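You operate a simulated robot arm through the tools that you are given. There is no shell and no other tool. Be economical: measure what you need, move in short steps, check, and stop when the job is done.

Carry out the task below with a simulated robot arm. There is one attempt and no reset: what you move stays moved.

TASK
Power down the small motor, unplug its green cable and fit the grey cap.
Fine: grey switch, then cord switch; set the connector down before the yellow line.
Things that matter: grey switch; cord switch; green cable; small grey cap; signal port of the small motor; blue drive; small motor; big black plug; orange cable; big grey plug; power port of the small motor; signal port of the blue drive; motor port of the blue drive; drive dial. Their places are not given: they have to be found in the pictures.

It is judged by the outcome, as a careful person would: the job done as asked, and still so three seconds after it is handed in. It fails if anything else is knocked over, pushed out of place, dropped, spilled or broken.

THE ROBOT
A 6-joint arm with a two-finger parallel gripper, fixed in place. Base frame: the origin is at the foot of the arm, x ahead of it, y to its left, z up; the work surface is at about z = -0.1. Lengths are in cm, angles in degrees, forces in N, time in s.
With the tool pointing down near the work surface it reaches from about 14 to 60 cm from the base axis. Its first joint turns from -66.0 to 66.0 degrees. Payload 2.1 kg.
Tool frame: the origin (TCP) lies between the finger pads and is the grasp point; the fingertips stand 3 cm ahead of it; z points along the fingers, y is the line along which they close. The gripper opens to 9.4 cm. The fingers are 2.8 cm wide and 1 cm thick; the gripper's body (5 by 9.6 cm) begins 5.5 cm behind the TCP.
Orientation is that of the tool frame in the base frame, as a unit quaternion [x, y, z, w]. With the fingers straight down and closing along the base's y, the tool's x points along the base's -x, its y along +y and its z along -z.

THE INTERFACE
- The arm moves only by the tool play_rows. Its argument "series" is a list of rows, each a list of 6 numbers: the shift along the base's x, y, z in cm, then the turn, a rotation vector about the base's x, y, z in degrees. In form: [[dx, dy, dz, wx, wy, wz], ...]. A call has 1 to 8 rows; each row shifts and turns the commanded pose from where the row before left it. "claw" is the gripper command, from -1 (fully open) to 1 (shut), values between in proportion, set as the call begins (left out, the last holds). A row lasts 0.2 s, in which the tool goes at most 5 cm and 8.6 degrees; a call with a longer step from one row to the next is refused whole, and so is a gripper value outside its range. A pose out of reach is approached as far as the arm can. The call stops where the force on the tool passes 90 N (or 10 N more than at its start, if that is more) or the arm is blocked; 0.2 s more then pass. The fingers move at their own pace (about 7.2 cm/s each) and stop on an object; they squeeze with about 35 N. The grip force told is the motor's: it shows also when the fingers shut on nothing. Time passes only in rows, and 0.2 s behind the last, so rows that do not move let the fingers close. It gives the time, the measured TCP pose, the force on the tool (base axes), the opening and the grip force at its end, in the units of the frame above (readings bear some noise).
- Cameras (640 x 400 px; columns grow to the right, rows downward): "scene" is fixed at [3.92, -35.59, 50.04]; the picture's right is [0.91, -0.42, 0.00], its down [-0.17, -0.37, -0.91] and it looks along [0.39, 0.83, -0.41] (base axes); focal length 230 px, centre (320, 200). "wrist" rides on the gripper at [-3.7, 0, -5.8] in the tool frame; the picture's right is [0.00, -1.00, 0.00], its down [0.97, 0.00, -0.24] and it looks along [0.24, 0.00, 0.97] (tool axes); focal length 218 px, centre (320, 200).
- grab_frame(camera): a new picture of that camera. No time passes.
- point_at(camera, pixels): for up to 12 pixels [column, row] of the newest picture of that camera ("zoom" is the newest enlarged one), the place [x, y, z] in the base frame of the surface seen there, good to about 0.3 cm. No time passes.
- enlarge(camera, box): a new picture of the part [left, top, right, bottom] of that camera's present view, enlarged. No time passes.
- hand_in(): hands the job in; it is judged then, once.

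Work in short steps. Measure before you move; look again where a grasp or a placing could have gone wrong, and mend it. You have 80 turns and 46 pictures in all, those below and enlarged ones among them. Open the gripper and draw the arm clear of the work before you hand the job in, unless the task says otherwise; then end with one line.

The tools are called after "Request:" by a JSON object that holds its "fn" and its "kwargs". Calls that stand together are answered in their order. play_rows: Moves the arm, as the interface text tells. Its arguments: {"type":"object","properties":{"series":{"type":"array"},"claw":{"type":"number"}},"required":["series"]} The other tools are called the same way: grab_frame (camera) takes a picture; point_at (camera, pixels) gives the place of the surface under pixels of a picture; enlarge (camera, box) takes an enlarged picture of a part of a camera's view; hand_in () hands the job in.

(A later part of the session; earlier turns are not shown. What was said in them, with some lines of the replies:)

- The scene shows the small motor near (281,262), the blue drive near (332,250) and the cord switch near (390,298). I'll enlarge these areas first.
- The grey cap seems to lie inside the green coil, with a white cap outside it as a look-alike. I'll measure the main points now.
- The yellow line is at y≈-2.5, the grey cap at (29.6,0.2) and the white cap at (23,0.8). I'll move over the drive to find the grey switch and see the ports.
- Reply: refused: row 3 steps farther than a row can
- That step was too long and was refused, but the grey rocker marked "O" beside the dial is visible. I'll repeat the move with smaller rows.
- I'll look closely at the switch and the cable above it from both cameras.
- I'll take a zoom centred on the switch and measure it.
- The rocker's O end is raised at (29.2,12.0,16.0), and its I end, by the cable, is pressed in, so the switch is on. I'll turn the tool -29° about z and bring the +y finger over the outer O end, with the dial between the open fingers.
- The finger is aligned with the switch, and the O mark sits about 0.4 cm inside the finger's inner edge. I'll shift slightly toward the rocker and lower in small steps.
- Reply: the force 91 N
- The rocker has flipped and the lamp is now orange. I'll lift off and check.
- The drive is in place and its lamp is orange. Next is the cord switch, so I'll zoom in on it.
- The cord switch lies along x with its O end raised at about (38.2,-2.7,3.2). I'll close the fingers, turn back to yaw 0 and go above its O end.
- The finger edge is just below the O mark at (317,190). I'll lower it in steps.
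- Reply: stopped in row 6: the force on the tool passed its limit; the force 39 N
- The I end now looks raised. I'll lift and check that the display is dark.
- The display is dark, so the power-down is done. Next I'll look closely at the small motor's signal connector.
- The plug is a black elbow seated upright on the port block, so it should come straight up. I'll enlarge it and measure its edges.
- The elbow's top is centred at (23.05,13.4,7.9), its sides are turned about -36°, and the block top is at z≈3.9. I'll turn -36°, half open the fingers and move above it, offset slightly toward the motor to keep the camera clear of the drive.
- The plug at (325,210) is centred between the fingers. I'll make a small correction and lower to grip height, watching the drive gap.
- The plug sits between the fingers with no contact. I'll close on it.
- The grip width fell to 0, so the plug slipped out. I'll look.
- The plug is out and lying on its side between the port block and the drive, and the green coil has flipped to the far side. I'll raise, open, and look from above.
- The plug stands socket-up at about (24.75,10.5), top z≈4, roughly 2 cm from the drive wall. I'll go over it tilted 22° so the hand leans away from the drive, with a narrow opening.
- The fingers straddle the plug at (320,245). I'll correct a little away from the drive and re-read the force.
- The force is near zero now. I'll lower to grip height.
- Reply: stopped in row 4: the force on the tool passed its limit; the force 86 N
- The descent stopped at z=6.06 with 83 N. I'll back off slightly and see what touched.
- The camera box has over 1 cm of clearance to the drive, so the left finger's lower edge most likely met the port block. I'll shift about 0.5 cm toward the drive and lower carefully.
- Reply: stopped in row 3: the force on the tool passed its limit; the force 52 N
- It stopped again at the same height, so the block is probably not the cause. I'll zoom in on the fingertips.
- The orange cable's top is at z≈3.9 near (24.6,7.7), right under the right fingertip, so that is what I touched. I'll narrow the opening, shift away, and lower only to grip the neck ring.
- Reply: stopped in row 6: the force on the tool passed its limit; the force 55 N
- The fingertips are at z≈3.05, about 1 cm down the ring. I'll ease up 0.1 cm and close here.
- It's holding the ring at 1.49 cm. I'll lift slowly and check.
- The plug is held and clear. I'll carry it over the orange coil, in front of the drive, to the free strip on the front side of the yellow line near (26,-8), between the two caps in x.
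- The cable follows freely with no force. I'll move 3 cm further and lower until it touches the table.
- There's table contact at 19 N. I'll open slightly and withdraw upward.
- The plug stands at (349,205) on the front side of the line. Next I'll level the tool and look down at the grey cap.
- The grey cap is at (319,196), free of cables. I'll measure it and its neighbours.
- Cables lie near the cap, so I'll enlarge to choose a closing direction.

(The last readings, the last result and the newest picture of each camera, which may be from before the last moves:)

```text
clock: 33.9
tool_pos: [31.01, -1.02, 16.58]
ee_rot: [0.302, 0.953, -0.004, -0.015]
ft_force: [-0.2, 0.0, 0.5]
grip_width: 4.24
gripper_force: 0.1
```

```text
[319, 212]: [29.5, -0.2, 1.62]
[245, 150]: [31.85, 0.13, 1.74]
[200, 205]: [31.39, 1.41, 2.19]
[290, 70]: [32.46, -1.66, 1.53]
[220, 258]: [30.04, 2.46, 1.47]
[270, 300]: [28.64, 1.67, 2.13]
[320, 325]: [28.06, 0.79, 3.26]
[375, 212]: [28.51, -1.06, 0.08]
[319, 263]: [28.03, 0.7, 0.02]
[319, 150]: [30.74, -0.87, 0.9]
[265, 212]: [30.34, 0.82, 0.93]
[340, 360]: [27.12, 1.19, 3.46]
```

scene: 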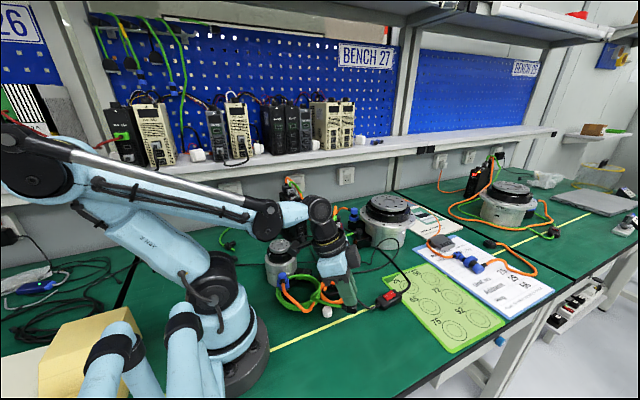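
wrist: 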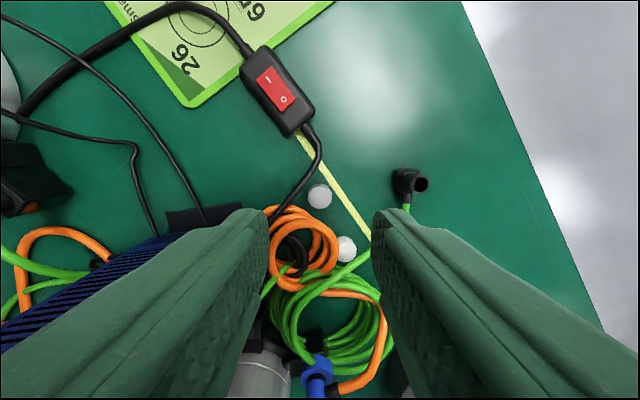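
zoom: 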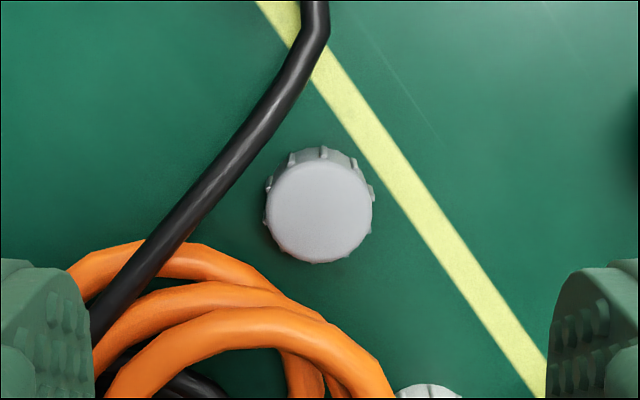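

The cap is at (29.5,-0.2), top z 1.65, with the cord 2.3 cm away on the +x side and the orange coil about 1.5 cm away on the -x/+y side. Closing along 20° from x with a side offset fits, so I'll turn -34° more and hover.

Request:
{"fn": "play_rows", "kwargs": {"series": [[-0.4, 0.05, -2, 0, -1.8, -8], [-0.4, 0.05, -2, 0, 0, -8.5], [-0.4, 0.05, -2, 0, 0, -8.5], [-0.25, 0.06, -2, 0, 0, -8.5], [0, 0, -1.5, 0, 0, 0], [0, 0, 0, 0, 0, 0]], "claw": 0.447}}

Request:
{"fn": "enlarge", "kwargs": {"camera": "wrist", "box": [220, 140, 420, 300]}}

```text
clock: 35.2
tool_pos: [29.49, -0.78, 7.06]
ee_rot: [0.565, 0.825, 0.002, 0.0]
ft_force: [0.5, -0.1, 0.5]
grip_width: 2.62
gripper_force: 0.1
```

```text
2.50 times, centred on (320, 220) of wrist
```

zoom: 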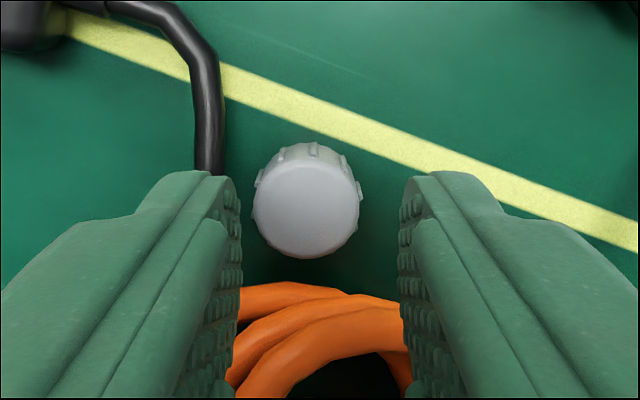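

The cap is only about 0.8 cm from the cord, too tight for a 1 cm finger. I'll close the fingers, press lightly on the cap's top and slide it about 1.5 cm toward the free side.

Request:
{"fn": "play_rows", "kwargs": {"series": [[0.1, 0.12, 0, 0, 0, 0], [0, 0, 0, 0, 0, 0], [0, 0, -1.2, 0, 0, 0], [0, 0, -0.9, 0, 0, 0], [0, 0, -0.15, 0, 0, 0], [0, 0, -0.1, 0, 0, 0], [0, 0, 0, 0, 0, 0]], "claw": 1}}

```text
clock: 36.0
tool_pos: [29.63, -0.6, 6.62]
ee_rot: [0.566, 0.824, 0.007, -0.006]
ft_force: [-6.6, -20.2, 29.6]
grip_width: 0.02
gripper_force: 32.9
stopped in row 3: the force on the tool passed its limit (the readings are from after the stop); the commanded pose is now the measured one
```

The stop at tip z≈3.6 with a -y push means the finger touched the raised orange loop. I'll back off, shift about 0.8 cm away from it, and retry.

Request:
{"fn": "play_rows", "kwargs": {"series": [[0, 0, 0.6, 0, 0, 0], [0.2, -0.75, 0, 0, 0, 0], [0, 0, 0, 0, 0, 0], [0, 0, -1, 0, 0, 0], [0, 0, -0.8, 0, 0, 0], [0, 0, -0.5, 0, 0, 0], [0, 0, 0, 0, 0, 0]]}}

```text
clock: 37.3
tool_pos: [29.86, -1.29, 5.41]
ee_rot: [0.566, 0.824, 0.011, -0.01]
ft_force: [-3.6, -14.4, 19.7]
grip_width: 0.02
gripper_force: 33.0
stopped in row 6: the force on the tool passed its limit (the readings are from after the stop); the commanded pose is now the measured one
```

Request:
{"fn": "enlarge", "kwargs": {"camera": "wrist", "box": [220, 140, 420, 340]}}

```text
2.00 times, centred on (320, 240) of wrist
```

zoom: 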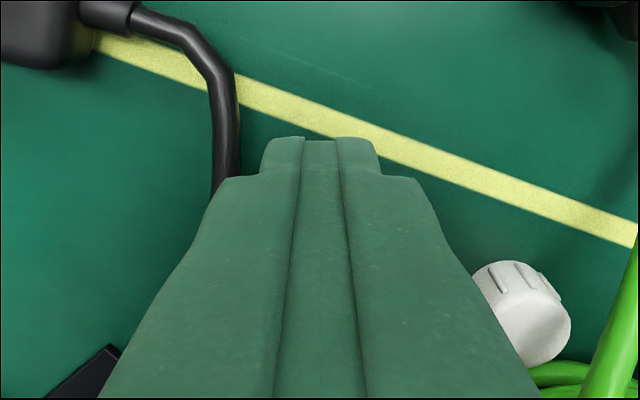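

Request:
{"fn": "enlarge", "kwargs": {"camera": "scene", "box": [285, 230, 405, 330]}}

```text
4.00 times, centred on (345, 280) of scene
```

zoom: 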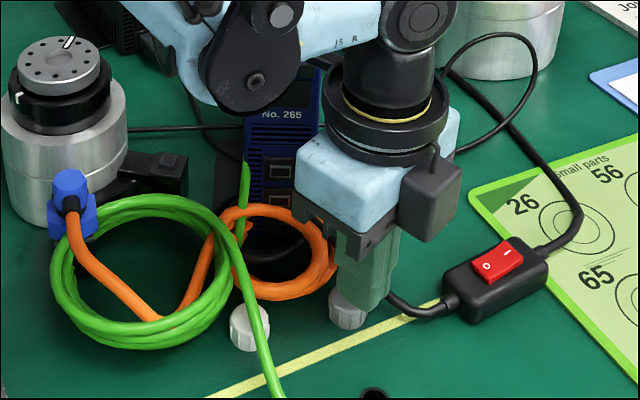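

Request:
{"fn": "point_at", "kwargs": {"camera": "zoom", "pixels": [[347, 310], [340, 298], [372, 303], [360, 285], [350, 245], [326, 265], [318, 240], [245, 170], [265, 90], [385, 255], [247, 330], [262, 330]]}}

```text
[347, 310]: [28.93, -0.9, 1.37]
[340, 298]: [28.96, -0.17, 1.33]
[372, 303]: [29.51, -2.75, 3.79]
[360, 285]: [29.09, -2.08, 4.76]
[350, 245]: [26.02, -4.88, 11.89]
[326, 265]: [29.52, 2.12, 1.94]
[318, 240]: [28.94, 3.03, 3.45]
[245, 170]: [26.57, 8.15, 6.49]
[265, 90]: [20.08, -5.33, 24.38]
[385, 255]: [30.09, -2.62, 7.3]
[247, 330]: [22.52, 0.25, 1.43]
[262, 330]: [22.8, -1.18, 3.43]
```

I can't tell whether the finger rests on the cap or on a cable behind it. Dragging toward the free side is safe either way, so I'll drag 1.8 cm, lift and measure.

Request:
{"fn": "play_rows", "kwargs": {"series": [[0.05, -0.3, -0.1, 0, 0, 0], [0.05, -0.3, -0.1, 0, 0, 0], [0.05, -0.3, -0.1, 0, 0, 0], [0, 0, 0, 0, 0, 0]]}}

```text
clock: 38.3
tool_pos: [29.97, -2.26, 5.06]
ee_rot: [0.566, 0.824, 0.011, -0.01]
ft_force: [-0.3, 0.5, 0.2]
grip_width: 0.0
gripper_force: 33.3
```

Contact vanished in front of the cap, so the closed pair of wide fingers is too bulky near the orange loop. I'll turn to yaw -15 and use just one fingertip, with the other finger in free space, to press and slide the cap to the front.

Request:
{"fn": "play_rows", "kwargs": {"series": [[-0.1, 0, 2, -1.7, 0, 7.5], [-0.2, 0, 1, 0, 0, 8], [-0.2, 0, 0, 0, 0, 8], [-0.2, -0.1, 0, 0, 0, 8], [-0.2, -0.1, 0, 0, 0, 8], [-0.2, -0.17, 0, 0, 0, 8], [-0.04, 0, 0, 0, 0, 7.5], [0, 0, 0, 0, 0, 0]], "claw": 0.277}}

```text
clock: 40.1
tool_pos: [28.86, -2.68, 7.99]
ee_rot: [0.12, 0.993, -0.003, -0.001]
ft_force: [0.8, 0.5, -0.4]
grip_width: 3.4
gripper_force: 0.2
```

The tool is in place. I'll lower the fingertip onto the cap.

Request:
{"fn": "play_rows", "kwargs": {"series": [[0, 0, -1.5, 0, 0, 0], [0, 0, -1.2, 0, 0, 0], [0, 0, -0.4, 0, 0, 0], [0, 0, -0.2, 0, 0, 0], [0, 0, -0.1, 0, 0, 0]]}}

```text
clock: 41.3
tool_pos: [29.04, -2.55, 4.73]
ee_rot: [0.122, 0.993, -0.002, -0.002]
ft_force: [0.0, 0.2, 0.3]
grip_width: 3.39
gripper_force: 0.1
```

Request:
{"fn": "play_rows", "kwargs": {"series": [[0, 0, -0.1, 0, 0, 0], [0, 0, -0.1, 0, 0, 0]]}}

```text
clock: 41.9
tool_pos: [28.97, -2.67, 4.61]
ee_rot: [0.121, 0.993, -0.003, -0.001]
ft_force: [-0.1, -0.9, 8.4]
grip_width: 3.34
gripper_force: 0.0
```

Contact with the cap top reads 8 N. I'll slide it toward -y.

Request:
{"fn": "play_rows", "kwargs": {"series": [[0, -0.25, -0.03, 0, 0, 0], [0, -0.25, 0, 0, 0, 0], [0, -0.25, 0, 0, 0, 0], [0, -0.25, 0, 0, 0, 0], [0, -0.25, 0, 0, 0, 0], [0, -0.25, 0, 0, 0, 0]]}}

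```text
clock: 43.3
tool_pos: [28.72, -4.18, 4.56]
ee_rot: [0.122, 0.993, -0.003, 0.0]
ft_force: [0.0, -1.1, 12.7]
grip_width: 3.31
gripper_force: 0.0
```

Contact persisted over 1.5 cm, so the cap moved with the finger. I'll lift and look.

Request:
{"fn": "play_rows", "kwargs": {"series": [[0, 0, 0.5, 0, 0, 0], [0, 0, 2, 0, 0, 0], [0.4, 1.3, 2, 0, 0, 0], [0.3, 1.2, 1, 0, 0, 0], [0, 0, 0, 0, 0, 0]]}}

Request:
{"fn": "grab_frame", "kwargs": {"camera": "wrist"}}

```text
clock: 44.5
tool_pos: [29.39, -1.41, 9.97]
ee_rot: [0.121, 0.993, -0.003, -0.001]
ft_force: [-1.4, 0.8, 0.6]
grip_width: 3.38
gripper_force: 0.1
```

```text
2 pictures are left
```

wrist: 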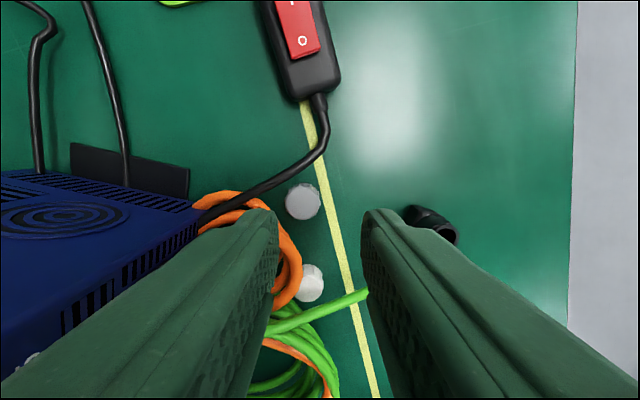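

Request:
{"fn": "point_at", "kwargs": {"camera": "wrist", "pixels": [[302, 201], [288, 201], [316, 201], [302, 217], [302, 188], [285, 170], [255, 200], [290, 240], [312, 280], [340, 300], [325, 140], [430, 222]]}}

```text
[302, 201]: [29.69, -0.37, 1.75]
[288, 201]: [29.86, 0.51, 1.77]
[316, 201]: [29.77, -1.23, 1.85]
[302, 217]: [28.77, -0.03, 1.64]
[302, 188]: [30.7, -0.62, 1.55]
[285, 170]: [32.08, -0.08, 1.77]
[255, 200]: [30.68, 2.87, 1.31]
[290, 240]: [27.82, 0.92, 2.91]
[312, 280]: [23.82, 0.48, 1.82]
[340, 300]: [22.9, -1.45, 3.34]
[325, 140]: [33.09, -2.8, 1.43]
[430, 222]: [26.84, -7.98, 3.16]
```

The cap is still upright at (29.7,-0.35); it barely slid. A pinch with the fingers offset to the front and the closing axis at about -15° should pass between cord and coil, so I'll turn to yaw -105.

Request:
{"fn": "play_rows", "kwargs": {"series": [[0, 0, 0, 0, 0, -8.3], [0, 0, 0, 0, 0, -8.3], [0, 0, 0, 0, 0, -8.3], [0, 0, 0, 0, 0, -8.3], [0, 0, 0, 0, 0, -8.3], [0, 0, 0, 0, 0, -8.3], [0, 0, 0, 0, 0, -8.3], [0, 0, 0, 0, 0, -8.3]], "claw": 0.5}}

Request:
{"fn": "play_rows", "kwargs": {"series": [[0, 0, 0, 0, 0, -8.3], [0, 0, 0, 0, 0, -8.3], [0, 0, 0, 0, 0, -8.3], [0, 0, -1.5, 0, 0, 0], [0, 0, -1.5, 0, 0, 0], [0, 0, 0, 0, 0, 0]]}}

```text
clock: 46.3
tool_pos: [29.48, -1.59, 10.0]
ee_rot: [0.646, 0.763, -0.001, -0.003]
ft_force: [-0.3, 0.1, 0.2]
grip_width: 2.36
gripper_force: 0.1
```

```text
clock: 47.7
tool_pos: [29.48, -1.53, 6.99]
ee_rot: [0.794, 0.608, -0.001, -0.003]
ft_force: [-0.3, -0.5, -1.2]
grip_width: 2.35
gripper_force: 0.1
```

Request:
{"fn": "play_rows", "kwargs": {"series": [[0, 0.1, -1, 0, 0, 0], [0, 0, -0.8, 0, 0, 0], [0, 0, -0.5, 0, 0, 0], [0, 0, -0.4, 0, 0, 0], [0, 0, -0.3, 0, 0, 0]]}}

```text
clock: 48.9
tool_pos: [29.55, -1.39, 3.96]
ee_rot: [0.794, 0.608, -0.001, -0.003]
ft_force: [-0.7, 0.6, -0.1]
grip_width: 2.37
gripper_force: 0.0
```

There's no contact on the way down. I'll go a little lower and close.

Request:
{"fn": "play_rows", "kwargs": {"series": [[0, 0, -0.3, 0, 0, 0], [0, 0, -0.1, 0, 0, 0], [0, 0, 0, 0, 0, 0]]}}

Request:
{"fn": "play_rows", "kwargs": {"series": [[0, 0, 0, 0, 0, 0], [0, 0, 0, 0, 0, 0], [0, 0, 0, 0, 0, 0]], "claw": 1}}

```text
clock: 49.7
tool_pos: [29.45, -1.43, 3.71]
ee_rot: [0.795, 0.607, -0.002, -0.003]
ft_force: [-1.0, -0.8, 0.8]
grip_width: 2.35
gripper_force: 0.6
```

```text
clock: 50.5
tool_pos: [29.55, -1.35, 3.49]
ee_rot: [0.794, 0.607, -0.001, -0.003]
ft_force: [-0.5, 0.8, 0.3]
grip_width: 2.13
gripper_force: 34.8
```

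It's gripped at 2.13 cm. I'll lift, carry the cap to the free front area and set it down for a centred regrasp.

Request:
{"fn": "play_rows", "kwargs": {"series": [[0, 0, 1, 0, 0, 0], [0, 0, 2, 0, 0, 0], [0.5, -2, 0, 0, 0, 0], [0.5, -2, 0, 0, 0, 0], [0.5, -1.2, 0, 0, 0, 0], [0, 0, -1.5, 0, 0, 0], [0, 0, 0, 0, 0, 0]]}}

Request:
{"fn": "play_rows", "kwargs": {"series": [[0, 0, -1, 0, 0, 0], [0, 0, -0.3, 0, 0, 0], [0, 0, -0.15, 0, 0, 0], [0, 0, 0, 0, 0, 0]]}}

```text
clock: 52.1
tool_pos: [31.14, -6.52, 4.84]
ee_rot: [0.794, 0.607, 0.0, -0.003]
ft_force: [0.3, 0.7, 0.0]
grip_width: 2.11
gripper_force: 35.2
```

```text
clock: 53.1
tool_pos: [31.1, -6.55, 3.52]
ee_rot: [0.794, 0.608, -0.002, -0.002]
ft_force: [-2.0, -3.1, 16.8]
grip_width: 2.13
gripper_force: 35.5
```

The cap is on the table. I'll release it, rise, and turn back to yaw -36.

Request:
{"fn": "play_rows", "kwargs": {"series": [[0, 0, 0.1, 0, 0, 0], [0, 0, 0, 0, 0, 0], [0, 0, 1.5, 0, 0, 0], [0, 0, 3, 0, 0, 0], [0, 0, 2, 0, 0, 0]], "claw": 0.2}}

Request:
{"fn": "play_rows", "kwargs": {"series": [[0.2, 0.2, 0, 0, 0, 8.5], [0.2, 0.2, 0, 0, 0, 8.5], [0, 0.2, 0, 0, 0, 8.5], [0, 0.2, 0, 0, 0, 8.5], [0, 0.2, 0, 0, 0, 8.5], [0, 0, 0, 0, 0, 8.5], [0, 0, 0, 0, 0, 8.5], [0, 0, 0, 0, 0, 8.5]]}}

Request:
{"fn": "grab_frame", "kwargs": {"camera": "wrist"}}

```text
clock: 54.3
tool_pos: [31.09, -6.53, 10.21]
ee_rot: [0.795, 0.607, -0.001, -0.003]
ft_force: [-0.1, 0.4, 0.9]
grip_width: 3.77
gripper_force: 0.0
```

```text
clock: 56.1
tool_pos: [31.35, -5.64, 10.31]
ee_rot: [0.319, 0.948, -0.002, -0.002]
ft_force: [0.2, -0.4, -0.5]
grip_width: 3.76
gripper_force: 0.2
```

```text
1 pictures are left
```

wrist: 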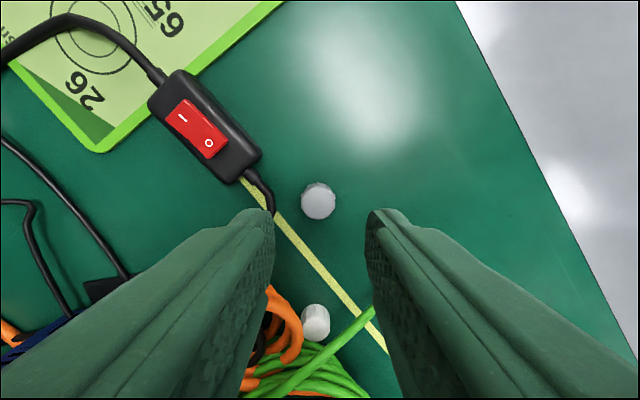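

Request:
{"fn": "point_at", "kwargs": {"camera": "wrist", "pixels": [[318, 201], [304, 201], [332, 201], [318, 216], [318, 190]]}}

```text
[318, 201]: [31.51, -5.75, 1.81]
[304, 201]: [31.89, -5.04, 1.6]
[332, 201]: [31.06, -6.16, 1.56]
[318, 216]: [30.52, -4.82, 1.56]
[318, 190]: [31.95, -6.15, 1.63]
```

The cap is directly below the TCP, within 0.1 cm. I'll lower to TCP z≈3.8 and grip.

Request:
{"fn": "play_rows", "kwargs": {"series": [[0.05, 0.06, -2.5, 0, 0, 0], [0, 0, -2.5, 0, 0, 0], [0, 0, -1, 0, 0, 0], [0, 0, -0.5, 0, 0, 0], [0, 0, 0, 0, 0, 0]]}}

Request:
{"fn": "play_rows", "kwargs": {"series": [[0, 0, 0, 0, 0, 0], [0, 0, 0, 0, 0, 0], [0, 0, 0, 0, 0, 0]], "claw": 1}}

```text
clock: 57.3
tool_pos: [31.42, -5.47, 3.74]
ee_rot: [0.319, 0.948, -0.003, -0.002]
ft_force: [0.7, -1.0, 0.6]
grip_width: 3.74
gripper_force: 0.0
```

```text
clock: 58.1
tool_pos: [31.36, -5.49, 3.73]
ee_rot: [0.319, 0.948, -0.002, -0.002]
ft_force: [-0.1, -0.3, 0.2]
grip_width: 1.86
gripper_force: 35.3
```

The cap is gripped at 1.86 cm. I'll lift and carry it around the front of the drive to hover over the port at about (22.95,13.54).

Request:
{"fn": "play_rows", "kwargs": {"series": [[0, 0, 2, 0, 0, 0], [-1, 0, 3, 0, 0, 0], [-1.4, 1, 3, 0, 0, 0], [-2, 1.5, 3, 0, 0, 0], [-2, 3, 0.3, 0, 0, 0], [-2, 3.5, 0, 0, 0, 0], [0, 3.5, 0, 0, 0, 0], [0, 0, 0, 0, 0, 0]]}}

Request:
{"fn": "play_rows", "kwargs": {"series": [[0, 2.5, 0, 0, 0, 0.6], [0, 2.5, 0, 0, 0, 0.6], [0, 1.5, 0, 0, 0, 0], [0, 0, 0, 0, 0, 0]]}}

```text
clock: 59.9
tool_pos: [23.25, 6.9, 15.07]
ee_rot: [0.319, 0.948, -0.002, -0.001]
ft_force: [0.1, 0.9, 0.2]
grip_width: 1.87
gripper_force: 34.7
```

```text
clock: 60.9
tool_pos: [23.14, 13.21, 15.07]
ee_rot: [0.309, 0.951, -0.002, -0.002]
ft_force: [-0.6, 0.4, -0.7]
grip_width: 1.8
gripper_force: 35.1
```

Request:
{"fn": "enlarge", "kwargs": {"camera": "wrist", "box": [260, 150, 380, 260]}}

```text
3.64 times, centred on (320, 205) of wrist
```

zoom: 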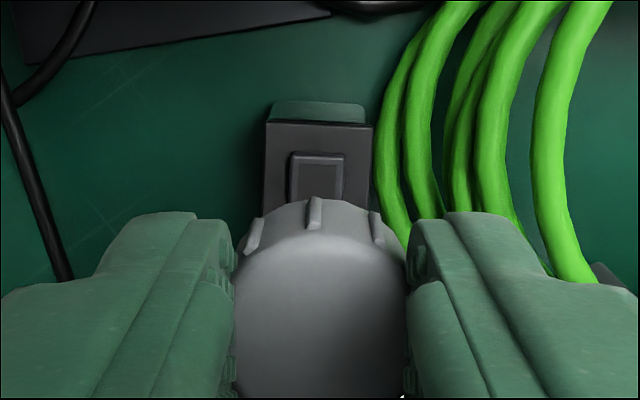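

The port boss at zoom (317,177) is clearly visible and centred; the cap must shift about 0.47 cm toward the motor. I'll check the green coil's height next to it.

Request:
{"fn": "point_at", "kwargs": {"camera": "zoom", "pixels": [[317, 175], [400, 180], [430, 180], [495, 150], [575, 150], [385, 130], [405, 235], [280, 140], [360, 140]]}}

```text
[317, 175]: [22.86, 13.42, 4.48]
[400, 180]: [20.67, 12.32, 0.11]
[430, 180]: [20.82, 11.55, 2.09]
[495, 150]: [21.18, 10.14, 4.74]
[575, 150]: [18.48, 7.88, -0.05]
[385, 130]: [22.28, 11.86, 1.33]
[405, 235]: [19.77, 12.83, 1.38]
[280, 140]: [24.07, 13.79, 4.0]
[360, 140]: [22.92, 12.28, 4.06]
```

The port is at (22.86,13.42), top 4.48, and the coil is clear of the fingers. I'll shift and lower the cap to just above the boss.

Request:
{"fn": "play_rows", "kwargs": {"series": [[-0.38, 0.33, -1.5, 0, 0, 0], [0, 0, -2, 0, 0, 0], [0, 0, -1.5, 0, 0, 0], [0, 0, -1, 0, 0, 0], [0, 0, 0, 0, 0, 0]]}}

```text
clock: 62.1
tool_pos: [22.82, 13.48, 9.05]
ee_rot: [0.309, 0.951, -0.003, -0.002]
ft_force: [0.3, 0.6, 0.4]
grip_width: 2.13
gripper_force: 34.8
```

Request:
{"fn": "play_rows", "kwargs": {"series": [[0, 0, -0.4, 0, 0, 0], [0, 0, -0.3, 0, 0, 0], [0, 0, -0.2, 0, 0, 0], [0, 0, -0.2, 0, 0, 0]]}}

```text
clock: 63.1
tool_pos: [22.69, 13.74, 7.86]
ee_rot: [0.309, 0.951, -0.002, -0.001]
ft_force: [-0.1, 0.0, 0.2]
grip_width: 2.11
gripper_force: 35.3
```

The cap's bottom is now below the boss top with no force, so it is going on. I'll push down to seat it.

Request:
{"fn": "play_rows", "kwargs": {"series": [[0, 0, -0.15, 0, 0, 0], [0, 0, -0.15, 0, 0, 0], [0, 0, -0.15, 0, 0, 0]]}}

```text
clock: 63.9
tool_pos: [22.82, 13.7, 7.47]
ee_rot: [0.308, 0.951, -0.002, -0.001]
ft_force: [1.3, 0.9, 25.5]
grip_width: 2.12
gripper_force: 35.1
```

It reads 25 N, so it's near its seat. I'll push a little more to be sure.

Request:
{"fn": "play_rows", "kwargs": {"series": [[0, 0, -0.15, 0, 0, 0], [0, 0, -0.15, 0, 0, 0], [0, 0, 0, 0, 0, 0]]}}

```text
clock: 64.7
tool_pos: [22.71, 13.74, 7.29]
ee_rot: [0.309, 0.951, -0.003, -0.001]
ft_force: [8.9, 0.6, 24.4]
grip_width: 2.11
gripper_force: 34.4
```

The force has levelled off, so the cap looks seated. I'll release with a small opening and rise straight up.

Request:
{"fn": "play_rows", "kwargs": {"series": [[0, 0, 0.15, 0, 0, 0], [0, 0, 0, 0, 0, 0], [0, 0, 0, 0, 0, 0]], "claw": 0.2}}

Request:
{"fn": "play_rows", "kwargs": {"series": [[0, 0, 1, 0, 0, 0], [0, 0, 2, 0, 0, 0], [0, 0, 1.5, 0, 0, 0], [0, 0, 0, 0, 0, 0]]}}

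```text
clock: 65.5
tool_pos: [22.71, 13.61, 7.36]
ee_rot: [0.309, 0.951, -0.003, -0.001]
ft_force: [0.3, 0.3, -0.5]
grip_width: 3.77
gripper_force: 0.0
```

```text
clock: 66.5
tool_pos: [22.63, 13.8, 11.97]
ee_rot: [0.309, 0.951, -0.003, -0.002]
ft_force: [0.4, -0.6, -0.5]
grip_width: 3.74
gripper_force: 0.0
```

No pictures are left, so I'll check by touch: with closed fingers I press down gently where the cap's top should be (TCP≈8.5–8.8).

Request:
{"fn": "play_rows", "kwargs": {"series": [[0, 0, 0, 0, 0, 0], [0, 0, -1, 0, 0, 0], [0, 0, -1, 0, 0, 0], [0, 0, -0.7, 0, 0, 0], [0, 0, -0.2, 0, 0, 0], [0, 0, -0.2, 0, 0, 0]], "claw": 1}}

```text
clock: 67.9
tool_pos: [22.72, 13.83, 8.86]
ee_rot: [0.309, 0.951, -0.002, -0.002]
ft_force: [-0.1, 0.6, -0.7]
grip_width: 0.0
gripper_force: 33.5
```

Request:
{"fn": "play_rows", "kwargs": {"series": [[0, 0, -0.15, 0, 0, 0], [0, 0, -0.15, 0, 0, 0], [0, 0, -0.15, 0, 0, 0]]}}

```text
clock: 68.7
tool_pos: [22.85, 13.76, 8.34]
ee_rot: [0.31, 0.951, -0.005, 0.001]
ft_force: [7.7, -9.8, 46.4]
grip_width: 0.03
gripper_force: 32.7
```

The cap's top is felt at z≈5.4, which fits a seated cap (block top ≈3.9 plus cap height ≈1.65). I'll withdraw and open.

Request:
{"fn": "play_rows", "kwargs": {"series": [[0, 0, 1, 0, 0, 0], [0, 0, 3, 0, 0, 0], [0, 0, 4, 0, 0, 0], [0, 0, 4, 0, 0, 0], [0, -2, 4, 0, 0, 0], [0, -3, 3, 0, 0, 0], [0, -3, 2, 0, 0, 0], [0, 0, 0, 0, 0, 0]], "claw": 1}}

Request:
{"fn": "play_rows", "kwargs": {"series": [[0, -2, 1, 0, 0, 0], [0, -2, 1, 0, 0, 0], [0, 0, 0, 0, 0, 0], [0, 0, 0, 0, 0, 0]], "claw": -1}}

```text
clock: 70.5
tool_pos: [22.55, 5.82, 29.36]
ee_rot: [0.31, 0.951, -0.003, -0.002]
ft_force: [0.3, 0.6, -0.1]
grip_width: 0.01
gripper_force: 33.5
```

```text
clock: 71.5
tool_pos: [22.52, 1.9, 31.21]
ee_rot: [0.31, 0.951, -0.002, -0.001]
ft_force: [-0.4, -0.8, 0.0]
grip_width: 9.41
gripper_force: 0.2
```

The gripper is open and the arm is clear of the work, so I'm handing in.

Request:
{"fn": "hand_in", "kwargs": {}}

```text
The job is handed in.
```

I switched off the grey switch and then the cord switch, unplugged the green cable, set its connector on the table-edge side of the yellow line (my reading of "before"), and pressed the grey cap onto the motor's signal port. The connector slipped out of the grip and fell when it came unplugged, and the gripper bumped cables or the port block several times. I had no pictures left at the end, so I checked only by touch that the cap is seated.
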